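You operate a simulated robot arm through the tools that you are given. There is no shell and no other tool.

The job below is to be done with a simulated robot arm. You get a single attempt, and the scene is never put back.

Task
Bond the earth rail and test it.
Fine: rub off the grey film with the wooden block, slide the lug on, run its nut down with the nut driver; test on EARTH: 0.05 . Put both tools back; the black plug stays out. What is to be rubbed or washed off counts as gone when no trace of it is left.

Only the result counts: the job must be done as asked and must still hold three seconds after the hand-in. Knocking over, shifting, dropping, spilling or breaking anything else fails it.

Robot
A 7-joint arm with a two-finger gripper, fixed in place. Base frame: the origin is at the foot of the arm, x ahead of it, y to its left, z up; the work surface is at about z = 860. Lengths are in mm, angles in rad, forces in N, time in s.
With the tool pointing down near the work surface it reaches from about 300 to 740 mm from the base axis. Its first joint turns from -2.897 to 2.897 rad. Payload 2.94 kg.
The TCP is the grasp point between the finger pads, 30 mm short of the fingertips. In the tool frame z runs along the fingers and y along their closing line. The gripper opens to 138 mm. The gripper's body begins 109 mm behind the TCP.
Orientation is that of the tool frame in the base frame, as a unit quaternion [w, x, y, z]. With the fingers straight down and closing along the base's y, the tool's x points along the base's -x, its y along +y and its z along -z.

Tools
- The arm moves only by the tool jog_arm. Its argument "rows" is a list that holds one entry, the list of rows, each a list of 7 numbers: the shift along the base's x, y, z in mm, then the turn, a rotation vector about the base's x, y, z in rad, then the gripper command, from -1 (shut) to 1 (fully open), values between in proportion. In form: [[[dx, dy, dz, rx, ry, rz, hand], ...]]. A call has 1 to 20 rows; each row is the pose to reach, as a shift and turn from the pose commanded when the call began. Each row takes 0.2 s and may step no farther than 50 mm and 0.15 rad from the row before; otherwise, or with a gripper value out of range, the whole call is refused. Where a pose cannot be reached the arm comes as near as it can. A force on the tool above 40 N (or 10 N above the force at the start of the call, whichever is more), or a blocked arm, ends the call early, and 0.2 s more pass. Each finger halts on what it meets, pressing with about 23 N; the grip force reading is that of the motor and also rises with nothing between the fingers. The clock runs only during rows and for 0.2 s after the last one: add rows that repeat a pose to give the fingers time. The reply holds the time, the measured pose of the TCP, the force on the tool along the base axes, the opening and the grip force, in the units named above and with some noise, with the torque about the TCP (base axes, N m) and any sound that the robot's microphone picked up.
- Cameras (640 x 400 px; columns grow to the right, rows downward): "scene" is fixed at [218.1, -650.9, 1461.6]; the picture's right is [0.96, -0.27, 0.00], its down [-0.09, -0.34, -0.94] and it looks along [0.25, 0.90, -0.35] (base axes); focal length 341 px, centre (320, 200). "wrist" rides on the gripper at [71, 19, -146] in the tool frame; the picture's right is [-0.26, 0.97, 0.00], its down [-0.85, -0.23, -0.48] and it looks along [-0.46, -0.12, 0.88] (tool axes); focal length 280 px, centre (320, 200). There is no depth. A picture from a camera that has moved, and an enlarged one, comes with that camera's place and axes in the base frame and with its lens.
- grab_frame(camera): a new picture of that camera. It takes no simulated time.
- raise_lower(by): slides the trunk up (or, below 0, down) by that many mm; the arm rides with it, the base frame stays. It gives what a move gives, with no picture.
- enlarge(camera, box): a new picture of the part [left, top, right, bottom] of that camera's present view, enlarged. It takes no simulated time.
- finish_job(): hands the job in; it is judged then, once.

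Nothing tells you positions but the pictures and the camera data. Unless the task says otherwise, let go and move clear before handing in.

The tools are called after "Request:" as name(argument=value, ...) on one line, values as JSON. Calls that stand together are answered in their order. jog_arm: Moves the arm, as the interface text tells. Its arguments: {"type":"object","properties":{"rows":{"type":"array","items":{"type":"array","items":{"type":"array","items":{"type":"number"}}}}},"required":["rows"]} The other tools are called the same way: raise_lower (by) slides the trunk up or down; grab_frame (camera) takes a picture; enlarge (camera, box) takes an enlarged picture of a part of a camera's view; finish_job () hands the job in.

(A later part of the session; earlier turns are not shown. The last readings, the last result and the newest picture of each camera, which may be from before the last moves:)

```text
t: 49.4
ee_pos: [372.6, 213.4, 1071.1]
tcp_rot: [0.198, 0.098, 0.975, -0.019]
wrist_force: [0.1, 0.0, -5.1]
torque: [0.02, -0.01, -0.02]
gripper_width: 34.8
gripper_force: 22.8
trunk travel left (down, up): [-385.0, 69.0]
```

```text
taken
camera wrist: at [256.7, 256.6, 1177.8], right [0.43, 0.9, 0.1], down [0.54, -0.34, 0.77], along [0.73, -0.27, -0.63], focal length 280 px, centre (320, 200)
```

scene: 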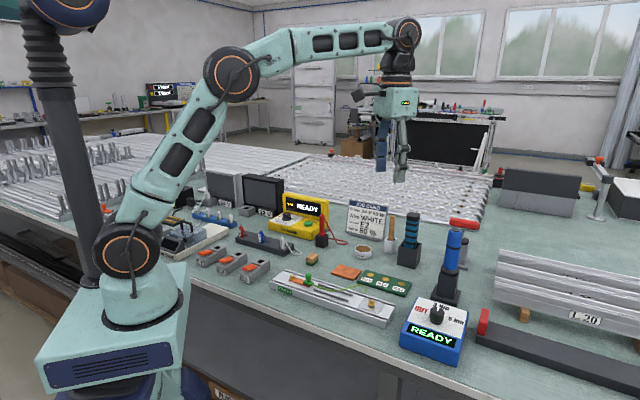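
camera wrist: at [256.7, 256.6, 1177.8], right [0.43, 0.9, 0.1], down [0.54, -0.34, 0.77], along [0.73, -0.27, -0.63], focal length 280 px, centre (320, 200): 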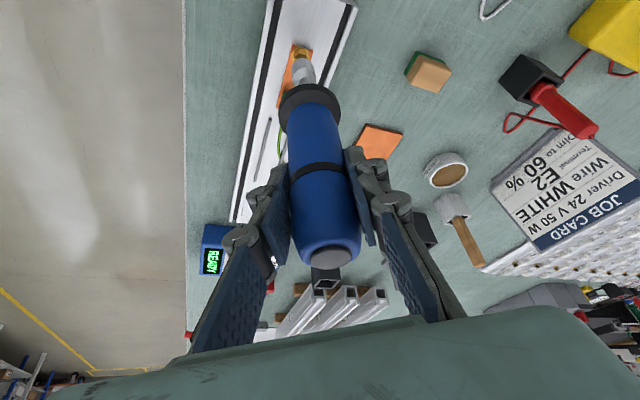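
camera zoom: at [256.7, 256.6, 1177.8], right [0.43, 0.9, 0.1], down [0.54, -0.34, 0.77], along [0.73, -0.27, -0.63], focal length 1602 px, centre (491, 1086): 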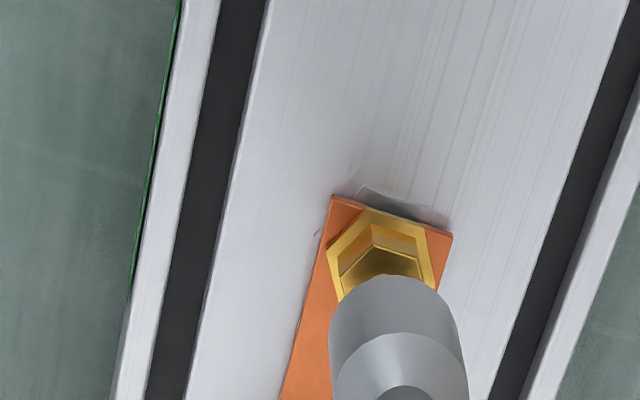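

The scene shot shows the socket is roughly 0.9 mm off to the right; I'll zoom more on the wrist view to measure the other direction.

Request:
enlarge(camera="wrist", box=[285, 40, 325, 70])

Request:
enlarge(camera="wrist", box=[275, 40, 345, 110])

```text
13.33 times, centred on (305, 55) of wrist
camera zoom: at [256.7, 256.6, 1177.8], right [0.43, 0.9, 0.1], down [0.54, -0.34, 0.77], along [0.73, -0.27, -0.63], focal length 3738 px, centre (520, 2133)
```

zoom: 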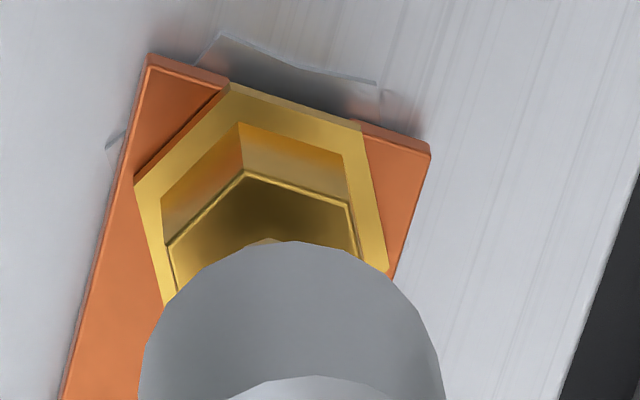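

```text
5.71 times, centred on (310, 75) of wrist
camera zoom: at [256.7, 256.6, 1177.8], right [0.43, 0.9, 0.1], down [0.54, -0.34, 0.77], along [0.73, -0.27, -0.63], focal length 1602 px, centre (377, 914)
```

zoom: 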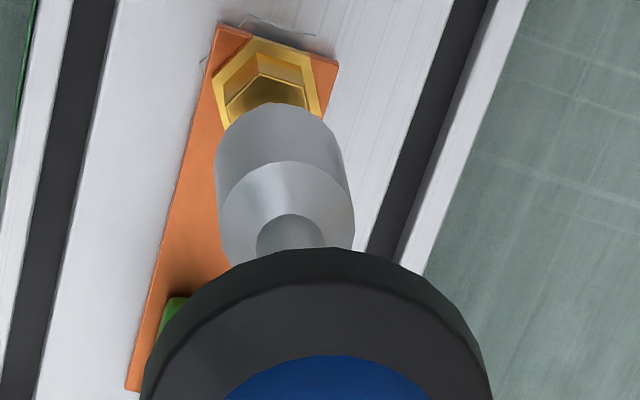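

Combining the zooms, the socket is about 0.9 mm too far in +x. I'll correct and lower again, in stages, watching force and sound.

Request:
jog_arm(rows=[[[-0.9, -0.1, -6, 0, 0, 0, -1], [-0.9, -0.1, -11, 0, 0, 0, -1], [-0.9, -0.1, -13, 0, 0, 0, -1]]])

Request:
enlarge(camera="scene", box=[296, 264, 312, 282])

Request:
enlarge(camera="wrist", box=[285, 40, 325, 70])

```text
t: 50.2
ee_pos: [371.2, 214.6, 1058.2]
tcp_rot: [0.198, 0.098, 0.975, -0.02]
wrist_force: [-0.7, 0.1, -3.4]
torque: [-0.02, 0.01, -0.03]
gripper_width: 34.9
gripper_force: 22.8
trunk travel left (down, up): [-385.0, 69.0]
```

```text
16.00 times, centred on (304, 273) of scene
camera zoom: at [218.1, -650.9, 1461.6], right [0.96, -0.27, 0.0], down [-0.09, -0.34, -0.94], along [0.25, 0.9, -0.35], focal length 5463 px, centre (576, -968)
```

zoom: 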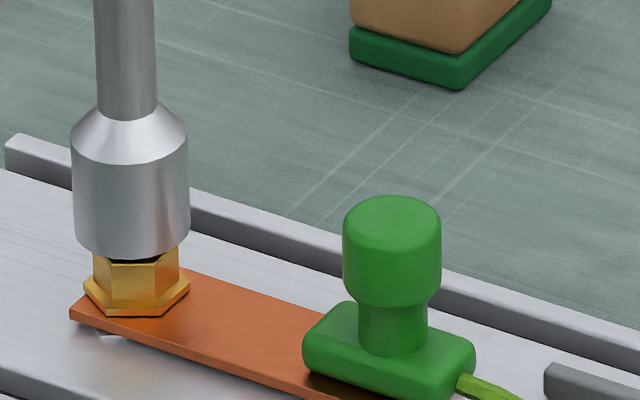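

```text
13.33 times, centred on (305, 55) of wrist
camera zoom: at [255.1, 257.1, 1164.8], right [0.43, 0.9, 0.1], down [0.54, -0.34, 0.77], along [0.73, -0.27, -0.63], focal length 3738 px, centre (520, 2133)
```

zoom: 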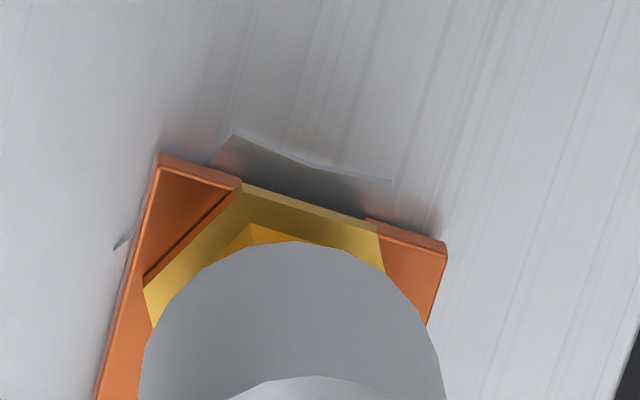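

The arm moved a bit more than commanded; now the socket is ~0.7 mm short in x and 0.6 mm over in y. A fine correction at the same height.

Request:
jog_arm(rows=[[[0.7, -0.6, 0, 0, 0, 0, -1], [0.7, -0.6, 0, 0, 0, 0, -1]]])

Request:
enlarge(camera="scene", box=[296, 264, 312, 282])

Request:
enlarge(camera="wrist", box=[285, 40, 325, 70])

```text
t: 50.8
ee_pos: [372.3, 213.3, 1058.5]
tcp_rot: [0.198, 0.097, 0.975, -0.019]
wrist_force: [0.1, -0.1, -4.6]
torque: [-0.01, -0.02, 0.01]
gripper_width: 34.7
gripper_force: 23.1
trunk travel left (down, up): [-385.0, 69.0]
```

```text
16.00 times, centred on (304, 273) of scene
camera zoom: at [218.1, -650.9, 1461.6], right [0.96, -0.27, 0.0], down [-0.09, -0.34, -0.94], along [0.25, 0.9, -0.35], focal length 5463 px, centre (576, -968)
```

zoom: 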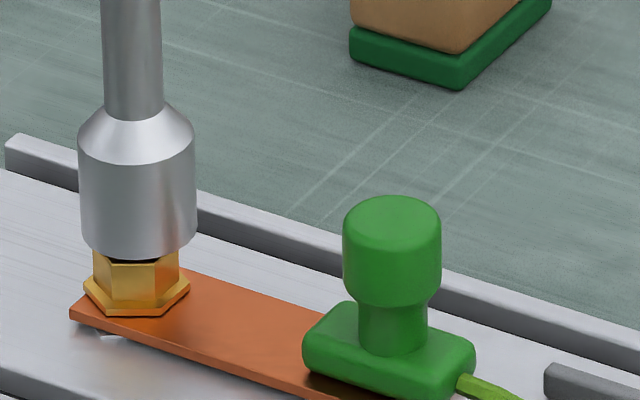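

```text
13.33 times, centred on (305, 55) of wrist
camera zoom: at [256.2, 256.3, 1165.0], right [0.43, 0.9, 0.1], down [0.54, -0.34, 0.77], along [0.73, -0.27, -0.63], focal length 3738 px, centre (520, 2133)
```

zoom: 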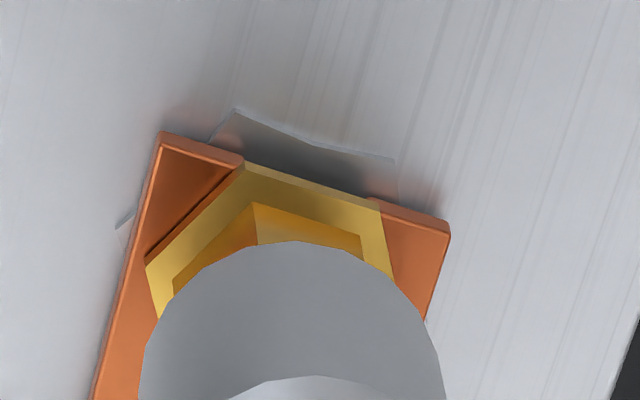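

Now within half a millimetre. A last small correction while pressing down gently.

Request:
jog_arm(rows=[[[-0.4, 0.1, -1, 0, 0, 0, -1], [-0.4, 0.1, -2, 0, 0, 0, -1], [-0.4, 0.1, -3, 0, 0, 0, -1], [-0.4, 0.1, -3, 0, 0, 0, -1]]])

Request:
enlarge(camera="scene", box=[296, 264, 312, 282])

Request:
enlarge(camera="wrist", box=[285, 40, 325, 70])

```text
t: 51.8
ee_pos: [371.9, 214.1, 1057.1]
tcp_rot: [0.2, 0.097, 0.975, -0.018]
wrist_force: [-1.7, 0.2, 16.0]
torque: [0.01, 0.26, -0.03]
gripper_width: 35.1
gripper_force: 22.4
trunk travel left (down, up): [-385.0, 69.0]
```

```text
16.00 times, centred on (304, 273) of scene
camera zoom: at [218.1, -650.9, 1461.6], right [0.96, -0.27, 0.0], down [-0.09, -0.34, -0.94], along [0.25, 0.9, -0.35], focal length 5463 px, centre (576, -968)
```

zoom: 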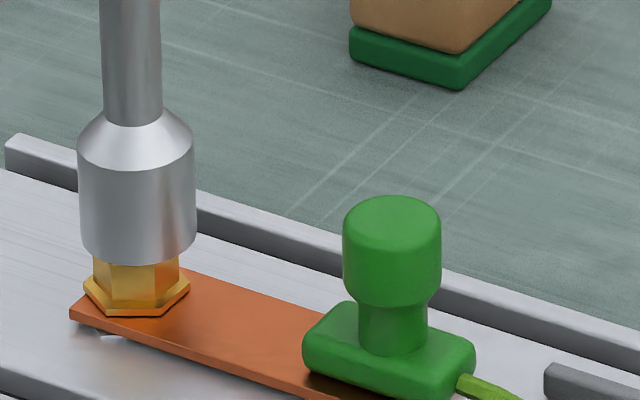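

```text
13.33 times, centred on (305, 55) of wrist
camera zoom: at [255.2, 255.8, 1163.3], right [0.43, 0.9, 0.11], down [0.54, -0.34, 0.77], along [0.73, -0.27, -0.63], focal length 3738 px, centre (520, 2133)
```

zoom: 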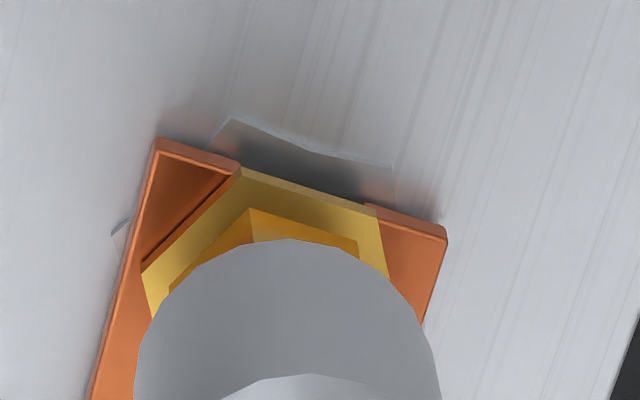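

Request:
enlarge(camera="scene", box=[395, 285, 475, 370])

Request:
jog_arm(rows=[[[0, 0, 0, 0, 0, 0, -1], [0, 0, 0, 0, 0, 0, -1], [0, 0, 0, 0, 0, 0, -1], [0, 0, 0, 0, 0, 0, -1], [0, 0, 0, 0, 0, 0, -1]]])

Request:
enlarge(camera="scene", box=[260, 180, 480, 370])

```text
4.71 times, centred on (435, 328) of scene
camera zoom: at [218.1, -650.9, 1461.6], right [0.96, -0.27, 0.0], down [-0.09, -0.34, -0.94], along [0.25, 0.9, -0.35], focal length 1607 px, centre (-221, -400)
```

zoom: 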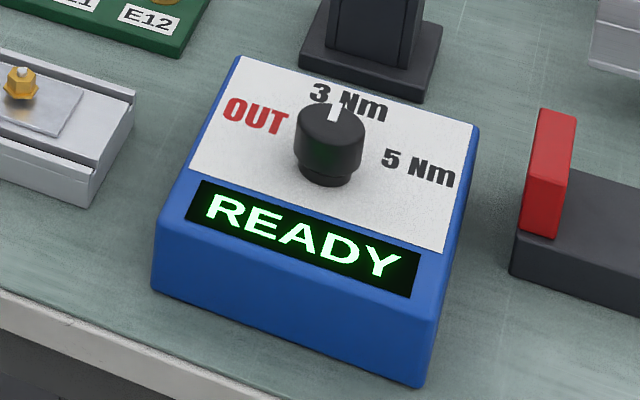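

```text
t: 53.0
ee_pos: [372.0, 212.7, 1055.5]
tcp_rot: [0.199, 0.097, 0.975, -0.018]
wrist_force: [2.4, -0.9, 16.8]
torque: [-0.07, -0.38, -0.02]
gripper_width: 34.9
gripper_force: 22.8
trunk travel left (down, up): [-385.0, 69.0]
```

```text
2.11 times, centred on (370, 275) of scene
camera zoom: at [218.1, -650.9, 1461.6], right [0.96, -0.27, 0.0], down [-0.09, -0.34, -0.94], along [0.25, 0.9, -0.35], focal length 719 px, centre (215, 42)
```

zoom: 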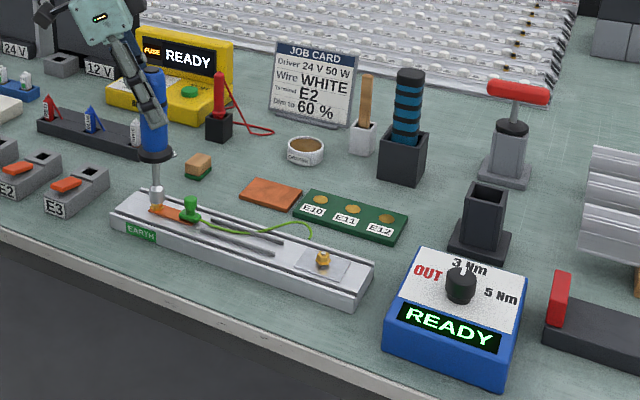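

Pressing at ~20 N net for over a second doesn't start it. Before trying more, I want to see the socket's underside, so I'll lift off and turn the driver's nose towards the scene camera.

Request:
jog_arm(rows=[[[0, 0, 10, 0, 0, 0, -1], [0, 0, 50, 0, 0, 0, -1], [0, 0, 95, 0, 0, 0, -1], [10, -20, 135, 0, 0, 0, -1], [30, -50, 165, 0, 0, 0, -1], [50, -85, 190, 0, 0, 0, -1], [70, -120, 205, 0, 0, 0, -1], [80, -150, 210, 0, 0, 0, -1]]])

Request:
jog_arm(rows=[[[0, 0, 0, -0.13, 0, 0, -1], [0, 0, 0, -0.26, 0, 0, -1], [0, 0, 0, -0.39, 0, 0, -1], [0, 0, 0, -0.52, 0, 0, -1], [0, 0, 0, -0.65, 0, 0, -1], [0, 0, 0, -0.78, 0, 0, -1], [0, 0, 0, -0.91, 0, 0, -1], [0, 0, 0, -1.04, 0, 0, -1], [0, 0, 0, -1.17, 0, 0, -1], [0, 0, 0, -1.3, 0, 0, -1], [0, 0, 0, -1.3, 0, 0, -1]]])

Request:
grab_frame(camera="scene")

```text
t: 54.8
ee_pos: [452.7, 63.5, 1265.0]
tcp_rot: [0.198, 0.098, 0.975, -0.02]
wrist_force: [-0.4, 0.2, -4.3]
torque: [0.02, -0.03, 0.0]
gripper_width: 34.8
gripper_force: 23.0
trunk travel left (down, up): [-385.0, 69.0]
```

```text
t: 57.2
ee_pos: [452.7, 63.8, 1265.6]
tcp_rot: [0.217, -0.042, 0.764, -0.606]
wrist_force: [0.1, 0.2, -5.0]
torque: [0.13, 0.04, 0.05]
gripper_width: 34.8
gripper_force: 22.8
trunk travel left (down, up): [-385.0, 69.0]
```

```text
taken
```

scene: 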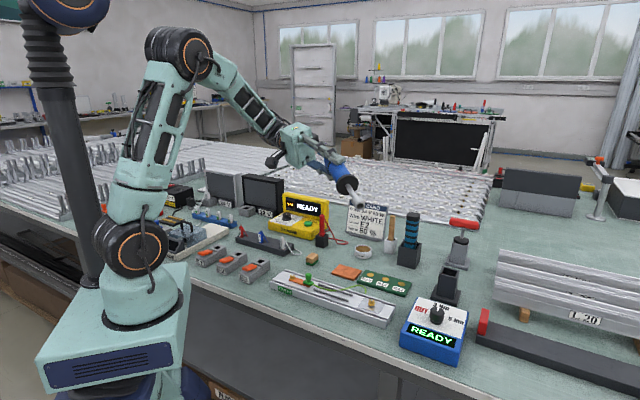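

Request:
enlarge(camera="scene", box=[335, 175, 375, 215])

```text
10.00 times, centred on (355, 195) of scene
camera zoom: at [218.1, -650.9, 1461.6], right [0.96, -0.27, 0.0], down [-0.09, -0.34, -0.94], along [0.25, 0.9, -0.35], focal length 3414 px, centre (-30, 250)
```

zoom: 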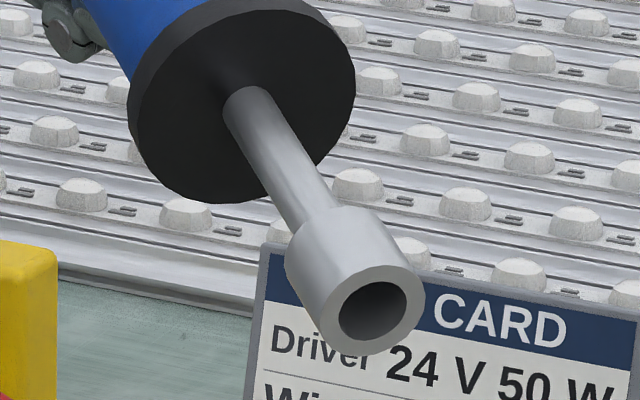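

The socket has a plain round recess. I'll look over the driver body for any switch or marking, and the T-handle tool too.

Request:
enlarge(camera="scene", box=[270, 110, 380, 220])

Request:
enlarge(camera="wrist", box=[230, 40, 410, 280])

Request:
enlarge(camera="scene", box=[425, 205, 495, 310])

Request:
enlarge(camera="scene", box=[265, 255, 405, 335])

```text
3.64 times, centred on (325, 165) of scene
camera zoom: at [218.1, -650.9, 1461.6], right [0.96, -0.27, 0.0], down [-0.09, -0.34, -0.94], along [0.25, 0.9, -0.35], focal length 1242 px, centre (302, 327)
```

zoom: 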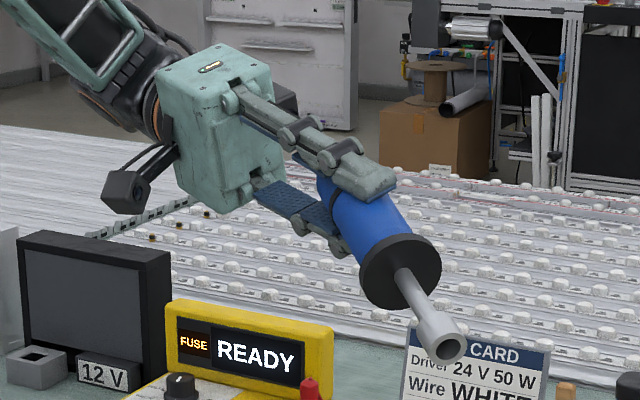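

```text
1.67 times, centred on (320, 160) of wrist
camera zoom: at [335.9, 177.6, 1252.1], right [0.43, 0.34, -0.84], down [0.54, 0.65, 0.54], along [0.73, -0.68, 0.1], focal length 467 px, centre (320, 267)
```

zoom: 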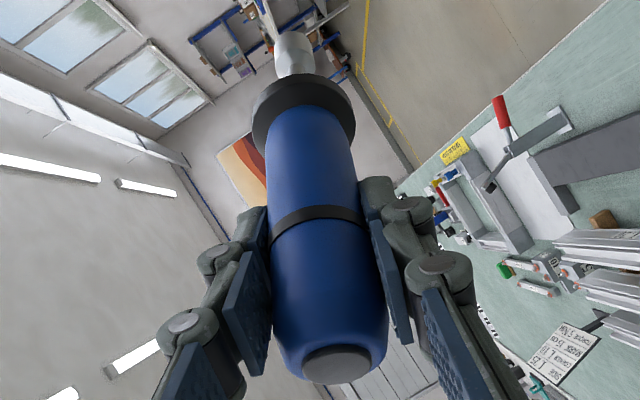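

```text
3.81 times, centred on (460, 258) of scene
camera zoom: at [218.1, -650.9, 1461.6], right [0.96, -0.27, 0.0], down [-0.09, -0.34, -0.94], along [0.25, 0.9, -0.35], focal length 1301 px, centre (-213, -19)
```

zoom: 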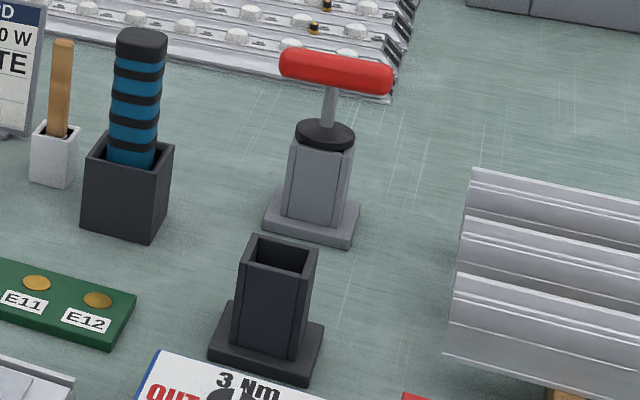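

```text
4.57 times, centred on (335, 295) of scene
camera zoom: at [218.1, -650.9, 1461.6], right [0.96, -0.27, 0.0], down [-0.09, -0.34, -0.94], along [0.25, 0.9, -0.35], focal length 1561 px, centre (251, -234)
```

zoom: 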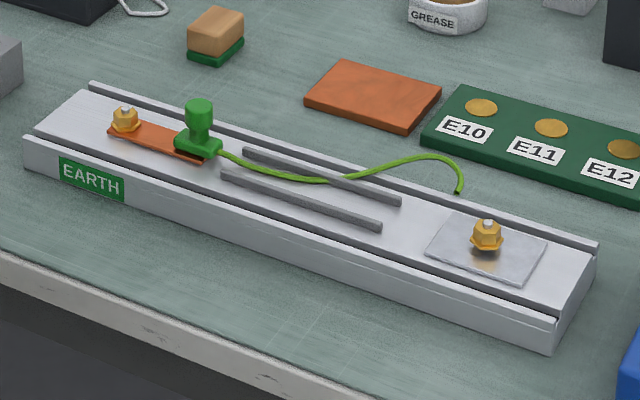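

No switch is visible; it is presumably push-to-start and my side grip slips at about 20 N. I'll turn it upright again and return it to its stand to regrip low, with fingertips bearing on the black collar.

Request:
jog_arm(rows=[[[0, 0, 0, 0.13, 0, 0, -1], [0, 0, 0, 0.26, 0, 0, -1], [0, 0, 0, 0.39, 0, 0, -1], [0, 0, 0, 0.52, 0, 0, -1], [0, 0, 0, 0.65, 0, 0, -1], [0, 0, 0, 0.78, 0, 0, -1], [0, 0, 0, 0.91, 0, 0, -1], [0, 0, 0, 1.04, 0, 0, -1], [0, 0, 0, 1.17, 0, 0, -1], [0, 0, 0, 1.3, 0, 0, -1], [0, 0, 0, 1.3, 0, 0, -1]]])

Request:
jog_arm(rows=[[[35, -2, -15, 0, 0, 0.1, -1], [75, -4, -30, 0, 0, 0.2, -1], [115, -6, -45, 0, 0, 0.2, -1], [155, -8, -60, 0, 0, 0.2, -1], [195, -10, -75, 0, 0, 0.2, -1], [235, -12, -85, 0, 0, 0.2, -1], [275, -14, -95, 0, 0, 0.2, -1], [310, -16, -105, 0, 0, 0.2, -1], [333, -16, -110, 0, 0, 0.2, -1], [333, -16, -110, 0, 0, 0.2, -1]]])

Request:
grab_frame(camera="wrist")

Request:
enlarge(camera="scene", box=[420, 170, 490, 310])

```text
t: 59.6
ee_pos: [451.8, 64.8, 1265.4]
tcp_rot: [0.198, 0.097, 0.975, -0.019]
wrist_force: [-0.6, -0.2, -4.6]
torque: [0.0, -0.02, 0.0]
gripper_width: 34.9
gripper_force: 23.3
trunk travel left (down, up): [-385.0, 69.0]
```

```text
t: 61.8
ee_pos: [786.2, 47.2, 1153.5]
tcp_rot: [0.199, 0.0, 0.98, 0.001]
wrist_force: [0.4, 0.4, -4.9]
torque: [0.01, 0.02, 0.0]
gripper_width: 34.6
gripper_force: 22.5
trunk travel left (down, up): [-385.0, 69.0]
```

```text
taken
camera wrist: at [663.7, 65.4, 1260.9], right [0.24, 0.97, 0.1], down [0.6, -0.23, 0.77], along [0.76, -0.12, -0.63], focal length 280 px, centre (320, 200)
```

wrist: 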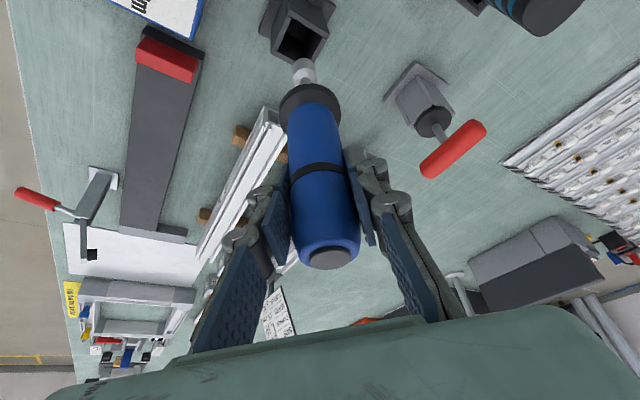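

```text
2.86 times, centred on (455, 240) of scene
camera zoom: at [218.1, -650.9, 1461.6], right [0.96, -0.27, 0.0], down [-0.09, -0.34, -0.94], along [0.25, 0.9, -0.35], focal length 976 px, centre (-66, 86)
```

zoom: 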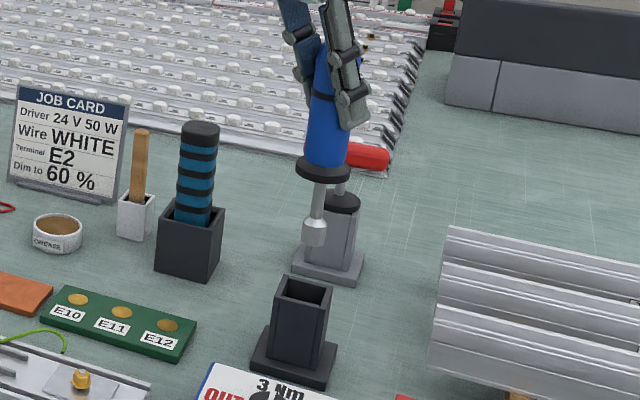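

The driver hangs above its stand again. I'll lower it in.

Request:
jog_arm(rows=[[[0, 0, -30, 0, 0, 0, -1], [0, 0, -50, 0, 0, 0, -1], [0, 0, -62, 0, 0, 0, -1], [0, 0, -62, 0, 0, 0, -1]]])

Request:
enlarge(camera="scene", box=[420, 210, 490, 310])

Request:
enlarge(camera="wrist", box=[230, 0, 370, 110])

```text
t: 62.8
ee_pos: [784.8, 46.6, 1092.7]
tcp_rot: [0.199, 0.0, 0.98, 0.0]
wrist_force: [-0.2, 0.6, -3.8]
torque: [-0.02, 0.0, 0.02]
gripper_width: 34.8
gripper_force: 22.9
trunk travel left (down, up): [-385.0, 69.0]
```

```text
4.00 times, centred on (455, 260) of scene
camera zoom: at [218.1, -650.9, 1461.6], right [0.96, -0.27, 0.0], down [-0.09, -0.34, -0.94], along [0.25, 0.9, -0.35], focal length 1366 px, centre (-220, -40)
```

zoom: 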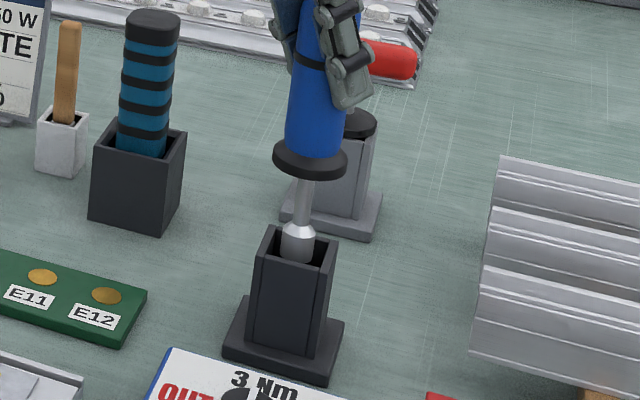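

```text
3.64 times, centred on (300, 55) of wrist
camera zoom: at [662.7, 66.0, 1199.2], right [0.24, 0.97, 0.1], down [0.6, -0.23, 0.77], along [0.77, -0.12, -0.63], focal length 1020 px, centre (393, 727)
```

zoom: 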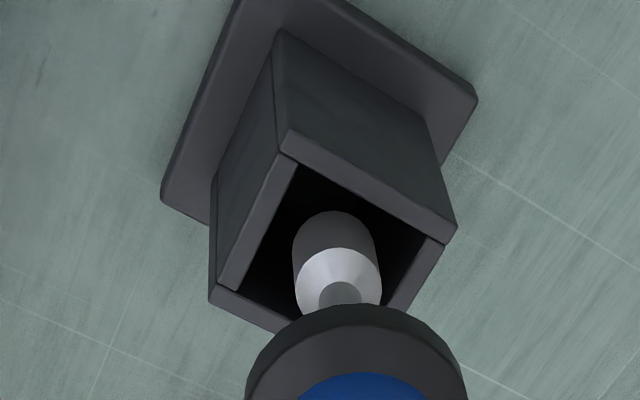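

The socket is entering the stand opening cleanly. Lowering further until the collar seats.

Request:
jog_arm(rows=[[[0.5, 0, -25, 0, 0, 0, -1], [0.5, 0, -45, 0, 0, 0, -1], [0.5, 0, -56, 0, 0, 0, -1]]])

Request:
jog_arm(rows=[[[0, 0, -2, 0, 0, 0, -1], [0, 0, -4, 0, 0, 0, -1]]])

Request:
enlarge(camera="scene", box=[420, 210, 490, 310])

```text
t: 63.6
ee_pos: [786.0, 48.0, 1037.1]
tcp_rot: [0.198, 0.001, 0.98, 0.0]
wrist_force: [-0.1, 0.0, -4.3]
torque: [-0.02, 0.0, 0.02]
gripper_width: 34.8
gripper_force: 23.1
trunk travel left (down, up): [-385.0, 69.0]
```

```text
t: 64.2
ee_pos: [785.3, 47.7, 1031.9]
tcp_rot: [0.198, 0.0, 0.98, 0.0]
wrist_force: [-0.7, 0.3, -4.9]
torque: [0.02, 0.05, 0.0]
gripper_width: 34.8
gripper_force: 23.5
trunk travel left (down, up): [-385.0, 69.0]
```

```text
4.00 times, centred on (455, 260) of scene
camera zoom: at [218.1, -650.9, 1461.6], right [0.96, -0.27, 0.0], down [-0.09, -0.34, -0.94], along [0.25, 0.9, -0.35], focal length 1366 px, centre (-220, -40)
```

zoom: 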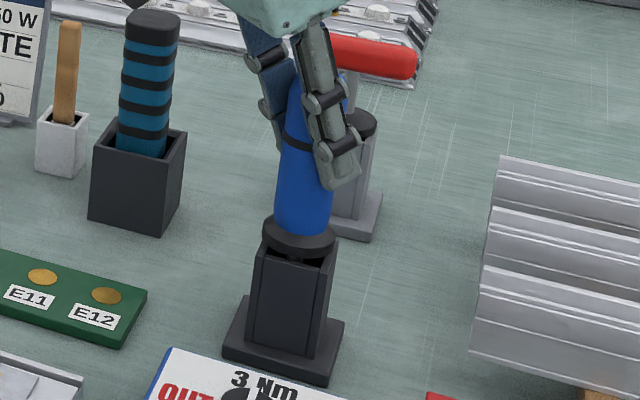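

Request:
jog_arm(rows=[[[0, 0, -1.5, 0, 0, 0, -1], [0, 0, -3, 0, 0, 0, -1]]])

```text
t: 64.8
ee_pos: [786.2, 47.4, 1029.8]
tcp_rot: [0.198, 0.0, 0.98, 0.0]
wrist_force: [-0.1, -0.1, -3.6]
torque: [-0.02, -0.01, 0.0]
gripper_width: 34.7
gripper_force: 23.1
trunk travel left (down, up): [-385.0, 69.0]
```

Request:
jog_arm(rows=[[[0, 0, -1, 0, 0, 0, -1], [0, 0, -2, 0, 0, 0, -1]]])

Request:
enlarge(camera="scene", box=[430, 250, 475, 300])

```text
t: 65.4
ee_pos: [785.4, 47.5, 1029.2]
tcp_rot: [0.198, 0.0, 0.98, 0.0]
wrist_force: [-0.7, 0.5, -0.5]
torque: [-0.03, 0.22, 0.05]
gripper_width: 34.7
gripper_force: 23.0
trunk travel left (down, up): [-385.0, 69.0]
```

```text
8.00 times, centred on (452, 275) of scene
camera zoom: at [218.1, -650.9, 1461.6], right [0.96, -0.27, 0.0], down [-0.09, -0.34, -0.94], along [0.25, 0.9, -0.35], focal length 2732 px, centre (-740, -400)
```

zoom: 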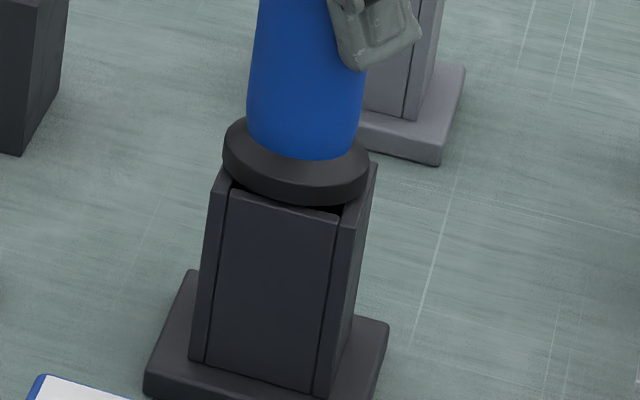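

Collar is seated on the stand. I'll open, slide the hand down to just above the collar and regrip there.

Request:
jog_arm(rows=[[[0, 0, -0.7, 0, 0, 0, -1], [0, 0, -0.7, 0, 0, 0, -0.2], [0, 0, -0.7, 0, 0, 0, 0.1], [0, 0, -0.7, 0, 0, 0, 0.1], [0, 0, -0.7, 0, 0, 0, 0.1]]])

Request:
enlarge(camera="scene", box=[420, 210, 490, 310])

Request:
grab_frame(camera="wrist")

```text
t: 66.6
ee_pos: [785.4, 47.3, 1026.7]
tcp_rot: [0.198, 0.0, 0.98, 0.0]
wrist_force: [0.2, -0.9, -0.5]
torque: [-0.02, 0.01, 0.03]
gripper_width: 75.9
gripper_force: 0.0
trunk travel left (down, up): [-385.0, 69.0]
```

```text
4.00 times, centred on (455, 260) of scene
camera zoom: at [218.1, -650.9, 1461.6], right [0.96, -0.27, 0.0], down [-0.09, -0.34, -0.94], along [0.25, 0.9, -0.35], focal length 1366 px, centre (-220, -40)
```

zoom: 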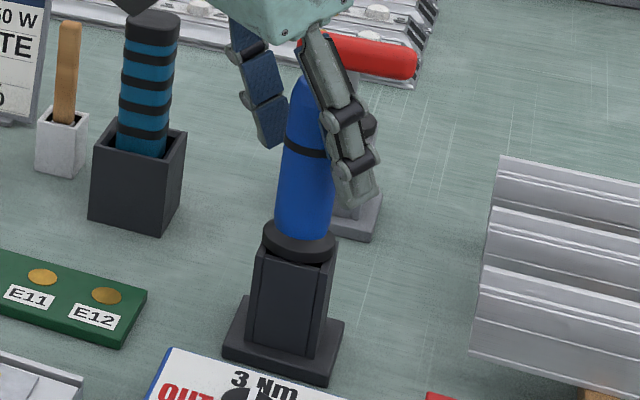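

```text
taken
camera wrist: at [662.9, 66.2, 1134.4], right [0.24, 0.97, 0.1], down [0.6, -0.23, 0.77], along [0.77, -0.12, -0.63], focal length 280 px, centre (320, 200)
```

wrist: 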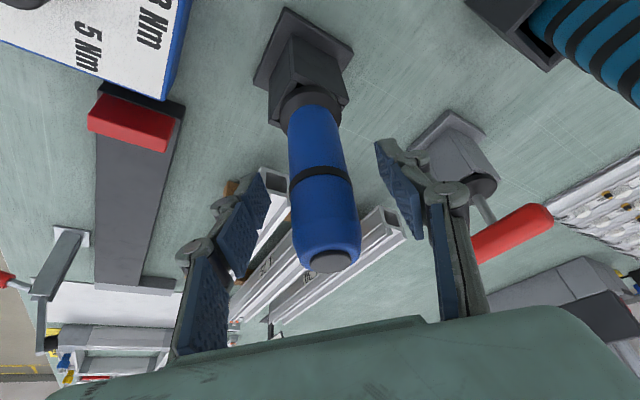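

Driver stands freely. Moving down along it and regripping just above the collar.

Request:
jog_arm(rows=[[[0.8, 0, -15, 0, 0, 0, 0.1], [0.8, 0, -30, 0, 0, 0, 0.1], [0.8, 0, -36, 0, 0, 0, 0.1], [0.8, 0, -36, 0, 0, 0, -0.2], [0.8, 0, -36, 0, 0, 0, -1], [0.8, 0, -36, 0, 0, 0, -1], [0.8, 0, -36, 0, 0, 0, -1]]])

Request:
enlarge(camera="scene", box=[425, 210, 485, 300])

Request:
grab_frame(camera="wrist")

```text
t: 68.2
ee_pos: [787.2, 48.1, 991.2]
tcp_rot: [0.198, 0.0, 0.98, -0.001]
wrist_force: [1.6, -0.9, -0.5]
torque: [-0.09, -0.04, -0.05]
gripper_width: 34.8
gripper_force: 22.7
trunk travel left (down, up): [-385.0, 69.0]
```

```text
4.44 times, centred on (455, 255) of scene
camera zoom: at [218.1, -650.9, 1461.6], right [0.96, -0.27, 0.0], down [-0.09, -0.34, -0.94], along [0.25, 0.9, -0.35], focal length 1518 px, centre (-280, -44)
```

zoom: 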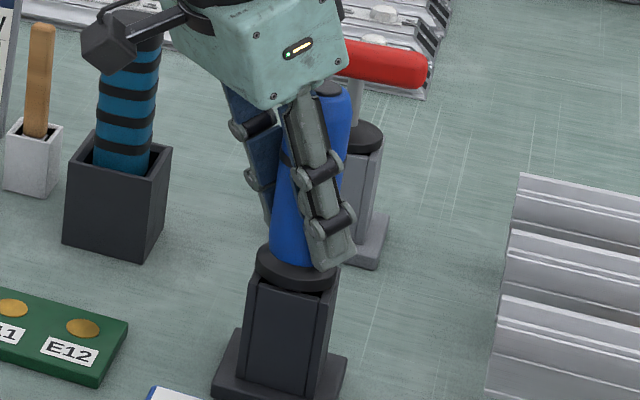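

```text
taken
camera wrist: at [663.8, 66.4, 1098.0], right [0.24, 0.97, 0.1], down [0.6, -0.23, 0.77], along [0.77, -0.12, -0.63], focal length 280 px, centre (320, 200)
```

wrist: 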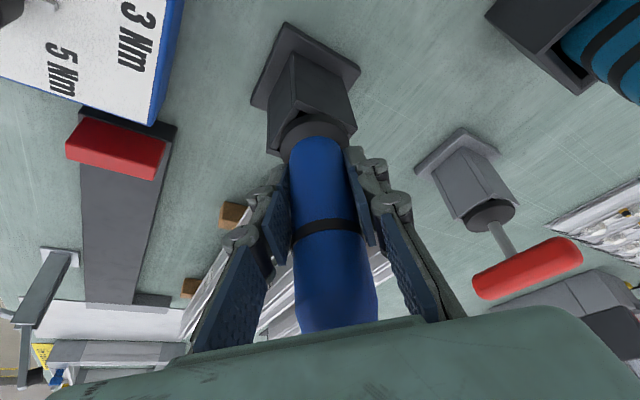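

Regripped right above the collar. Lifting again and carrying it back to the nut.

Request:
jog_arm(rows=[[[0, 0, 15, 0, 0, 0, -1], [0, 0, 50, 0, 0, 0, -1], [0, 0, 90, 0, 0, 0, -1], [0, 0, 125, 0, 0, 0, -1], [-35, 14, 125, 0, 0, 0, -1], [-75, 30, 125, 0, 0, 0, -1], [-116, 47, 125, 0, 0, 0, -1], [-157, 63, 125, 0, 0, 0, -1], [-198, 80, 125, 0, 0, 0, -1], [-239, 96, 125, 0, 0, 0, -1], [-280, 113, 125, 0, 0, 0, -1], [-321, 129, 125, 0, 0, 0, -1], [-362, 146, 125, 0, 0, 0, -1], [-395, 160, 125, 0, 0, 0, -1], [-413, 166, 110, 0, 0, 0, -1], [-413, 166, 70, 0, 0, 0, -1], [-413, 166, 42, 0, 0, 0, -1], [-413, 166, 42, 0, 0, 0, -1]]])

Request:
enlarge(camera="scene", box=[290, 252, 318, 282])

Request:
grab_frame(camera="wrist")

```text
t: 72.0
ee_pos: [373.1, 214.8, 1033.1]
tcp_rot: [0.198, 0.0, 0.98, 0.0]
wrist_force: [0.0, -0.1, -4.4]
torque: [-0.03, 0.0, 0.05]
gripper_width: 34.6
gripper_force: 23.2
trunk travel left (down, up): [-385.0, 69.0]
```

```text
13.33 times, centred on (304, 267) of scene
camera zoom: at [218.1, -650.9, 1461.6], right [0.96, -0.27, 0.0], down [-0.09, -0.34, -0.94], along [0.25, 0.9, -0.35], focal length 4552 px, centre (533, -693)
```

zoom: 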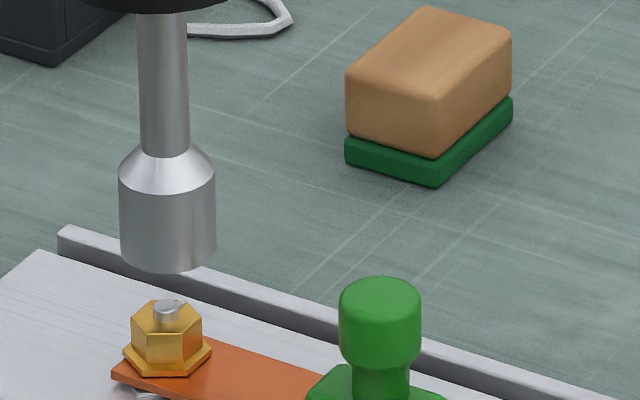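

```text
taken
camera wrist: at [250.3, 232.7, 1140.1], right [0.24, 0.97, 0.1], down [0.6, -0.23, 0.77], along [0.77, -0.12, -0.63], focal length 280 px, centre (320, 200)
```

wrist: 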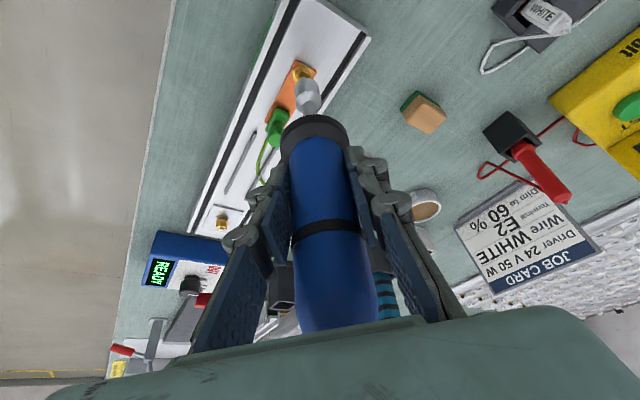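

Request:
enlarge(camera="wrist", box=[285, 50, 333, 116])

```text
6.06 times, centred on (309, 83) of wrist
camera zoom: at [250.3, 232.7, 1140.1], right [0.24, 0.97, 0.1], down [0.6, -0.23, 0.77], along [0.77, -0.12, -0.63], focal length 1699 px, centre (387, 909)
```

zoom: 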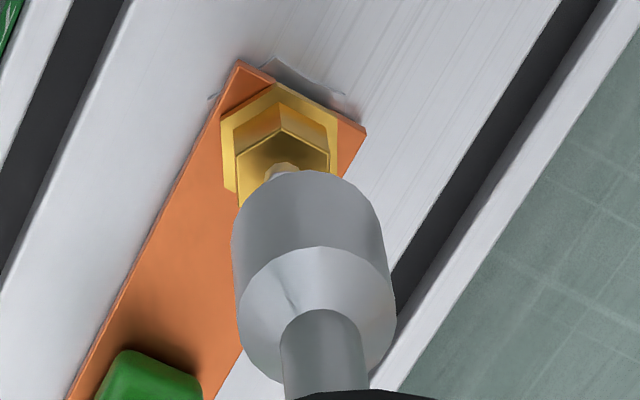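

The socket is about 1.4 mm (x) and 1.8 mm (y) too far. Correcting while lowering 9 mm.

Request:
jog_arm(rows=[[[-1.4, -1.8, -5, 0, 0, 0, -1], [-1.4, -1.8, -11, 0, 0, 0, -1], [-1.4, -1.8, -11, 0, 0, 0, -1]]])

Request:
enlarge(camera="wrist", box=[285, 50, 333, 98])

Request:
enlarge(camera="scene", box=[296, 264, 312, 282])

```text
t: 72.8
ee_pos: [372.2, 212.0, 1022.4]
tcp_rot: [0.198, 0.0, 0.98, 0.0]
wrist_force: [0.7, -0.2, -3.6]
torque: [-0.01, -0.02, 0.02]
gripper_width: 34.8
gripper_force: 23.1
trunk travel left (down, up): [-385.0, 69.0]
```

```text
8.33 times, centred on (309, 74) of wrist
camera zoom: at [249.4, 230.5, 1129.3], right [0.24, 0.97, 0.1], down [0.6, -0.23, 0.77], along [0.77, -0.12, -0.63], focal length 2337 px, centre (412, 1250)
```

zoom: 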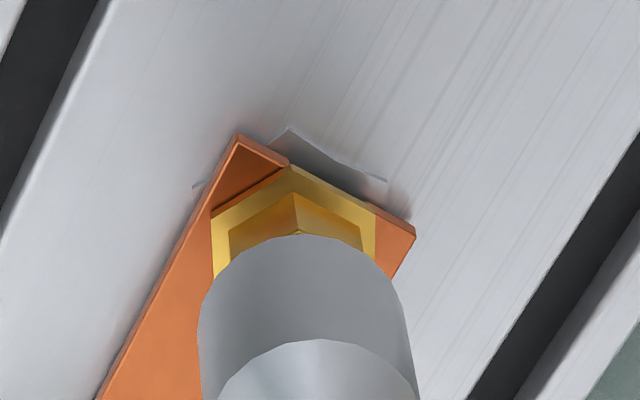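

```text
16.00 times, centred on (304, 273) of scene
camera zoom: at [218.1, -650.9, 1461.6], right [0.96, -0.27, 0.0], down [-0.09, -0.34, -0.94], along [0.25, 0.9, -0.35], focal length 5463 px, centre (576, -968)
```

zoom: 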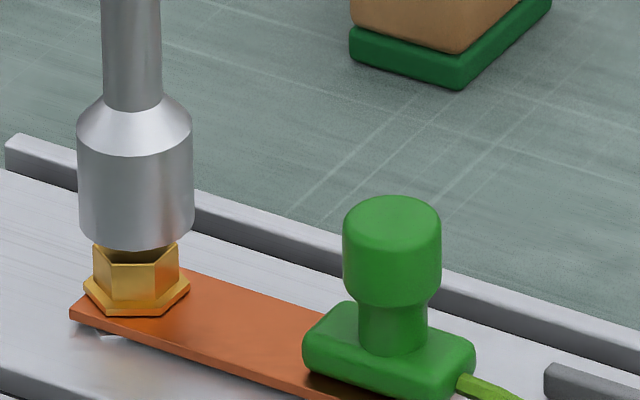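

Aligned within about 0.2 mm in both views. Now I'll press down gradually, bearing on the collar.

Request:
jog_arm(rows=[[[0, 0, -2, 0, 0, 0, -1], [0, 0, -3.5, 0, 0, 0, -1], [0, 0, -5, 0, 0, 0, -1], [0, 0, -5, 0, 0, 0, -1]]])

Request:
enlarge(camera="scene", box=[296, 264, 312, 282])

```text
t: 73.8
ee_pos: [372.4, 211.7, 1018.9]
tcp_rot: [0.2, -0.001, 0.98, 0.001]
wrist_force: [-2.5, -0.2, 9.8]
torque: [-0.06, 0.36, -0.02]
gripper_width: 35.1
gripper_force: 23.1
trunk travel left (down, up): [-385.0, 69.0]
```

```text
16.00 times, centred on (304, 273) of scene
camera zoom: at [218.1, -650.9, 1461.6], right [0.96, -0.27, 0.0], down [-0.09, -0.34, -0.94], along [0.25, 0.9, -0.35], focal length 5463 px, centre (576, -968)
```

zoom: 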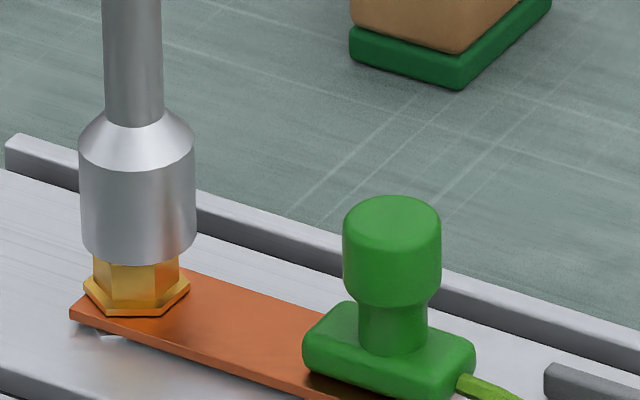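

Request:
jog_arm(rows=[[[0, 0, -1.5, 0, 0, 0, -1], [0, 0, -3, 0, 0, 0, -1], [0, 0, -4, 0, 0, 0, -1], [0, 0, -4, 0, 0, 0, -1], [0, 0, -4, 0, 0, 0, -1]]])

Request:
enlarge(camera="scene", box=[296, 264, 312, 282])

Request:
enlarge(camera="scene", box=[395, 285, 475, 370])

```text
t: 75.0
ee_pos: [372.0, 211.2, 1014.5]
tcp_rot: [0.199, 0.0, 0.98, 0.002]
wrist_force: [3.4, 0.7, 17.0]
torque: [-0.01, -0.38, 0.02]
gripper_width: 34.9
gripper_force: 22.9
trunk travel left (down, up): [-385.0, 69.0]
```

```text
16.00 times, centred on (304, 273) of scene
camera zoom: at [218.1, -650.9, 1461.6], right [0.96, -0.27, 0.0], down [-0.09, -0.34, -0.94], along [0.25, 0.9, -0.35], focal length 5463 px, centre (576, -968)
```

zoom: 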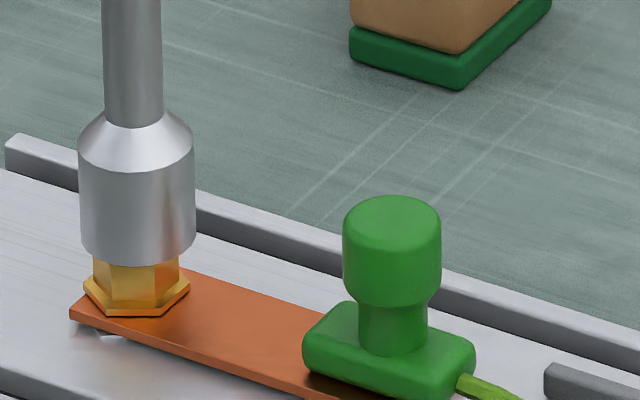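

```text
4.71 times, centred on (435, 328) of scene
camera zoom: at [218.1, -650.9, 1461.6], right [0.96, -0.27, 0.0], down [-0.09, -0.34, -0.94], along [0.25, 0.9, -0.35], focal length 1607 px, centre (-221, -400)
```

zoom: 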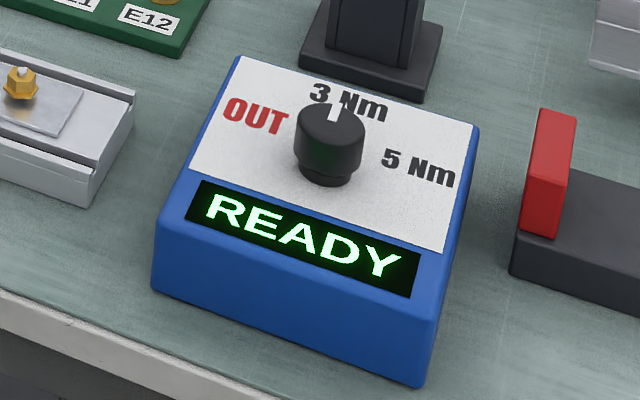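

It slid down a little towards the collar; pushing further to bear on it.

Request:
jog_arm(rows=[[[0, 0, -1.5, 0, 0, 0, -1], [0, 0, -3, 0, 0, 0, -1], [0, 0, -4, 0, 0, 0, -1], [0, 0, -4, 0, 0, 0, -1], [0, 0, -4, 0, 0, 0, -1]]])

Request:
enlarge(camera="scene", box=[280, 230, 330, 290])

Request:
enlarge(camera="scene", box=[395, 285, 475, 370])

```text
t: 76.2
ee_pos: [371.7, 213.0, 1011.1]
tcp_rot: [0.202, -0.001, 0.979, 0.002]
wrist_force: [-4.7, -1.0, 18.3]
torque: [-0.28, 0.52, 0.0]
gripper_width: 35.3
gripper_force: 23.2
trunk travel left (down, up): [-385.0, 69.0]
stopped in row 5: the force on the tool passed its limit at 40 N (the readings are from after the stop); the commanded pose is now the measured one
```

```text
6.67 times, centred on (305, 260) of scene
camera zoom: at [218.1, -650.9, 1461.6], right [0.96, -0.27, 0.0], down [-0.09, -0.34, -0.94], along [0.25, 0.9, -0.35], focal length 2276 px, centre (420, -200)
```

zoom: 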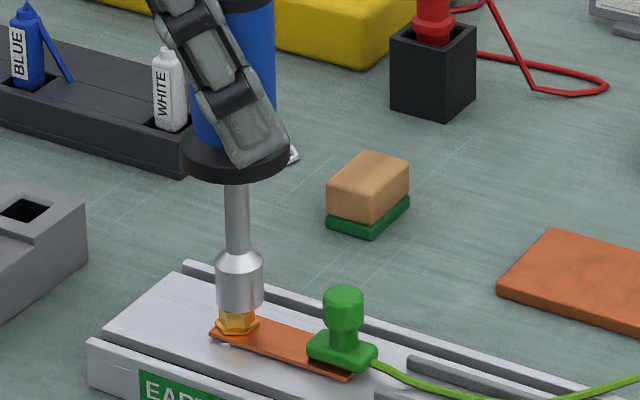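

```text
4.71 times, centred on (435, 328) of scene
camera zoom: at [218.1, -650.9, 1461.6], right [0.96, -0.27, 0.0], down [-0.09, -0.34, -0.94], along [0.25, 0.9, -0.35], focal length 1607 px, centre (-221, -400)
```

zoom: 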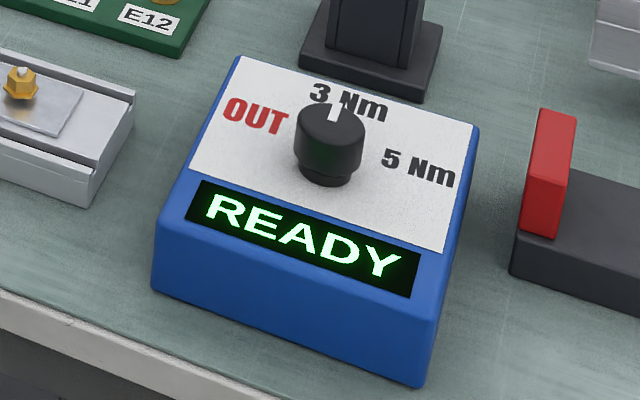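

Even 40 N does not start it, so something else is wrong. I'll lift off and zoom in on the bare nut to compare with the seated picture.

Request:
enlarge(camera="scene", box=[299, 268, 309, 280])

Request:
jog_arm(rows=[[[0, 0, 10, 0, 0, 0, -1], [0, 0, 40, 0, 0, 0, -1], [0, 0, 80, 0, 0, 0, -1], [0, 0, 120, 0, 0, 0, -1]]])

Request:
enlarge(camera="scene", box=[299, 268, 309, 280])

Request:
grab_frame(camera="wrist")

```text
16.00 times, centred on (304, 274) of scene
camera zoom: at [218.1, -650.9, 1461.6], right [0.96, -0.27, 0.0], down [-0.09, -0.34, -0.94], along [0.25, 0.9, -0.35], focal length 5463 px, centre (576, -984)
```

zoom: 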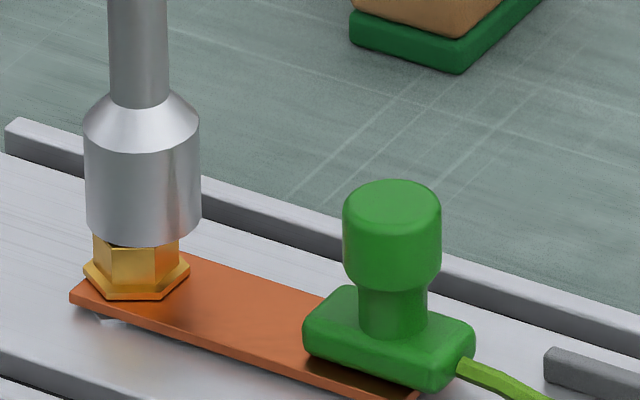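

```text
t: 77.2
ee_pos: [370.4, 212.7, 1130.5]
tcp_rot: [0.2, -0.001, 0.98, 0.001]
wrist_force: [-0.7, -0.5, -4.5]
torque: [-0.01, 0.0, 0.01]
gripper_width: 34.5
gripper_force: 22.5
trunk travel left (down, up): [-385.0, 69.0]
```

```text
16.00 times, centred on (304, 274) of scene
camera zoom: at [218.1, -650.9, 1461.6], right [0.96, -0.27, 0.0], down [-0.09, -0.34, -0.94], along [0.25, 0.9, -0.35], focal length 5463 px, centre (576, -984)
```

zoom: 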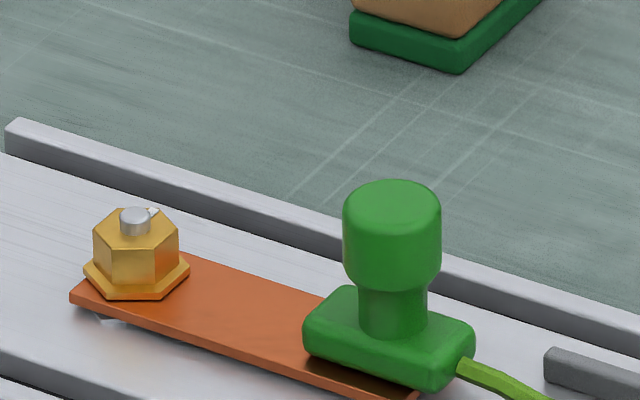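

```text
taken
camera wrist: at [248.3, 230.5, 1237.1], right [0.24, 0.97, 0.1], down [0.6, -0.23, 0.77], along [0.77, -0.12, -0.63], focal length 280 px, centre (320, 200)
```

wrist: 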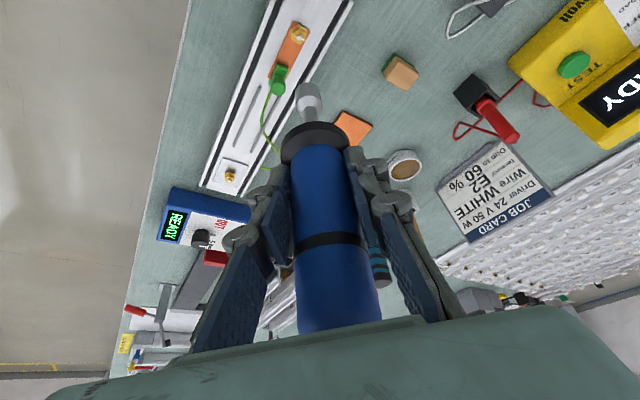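

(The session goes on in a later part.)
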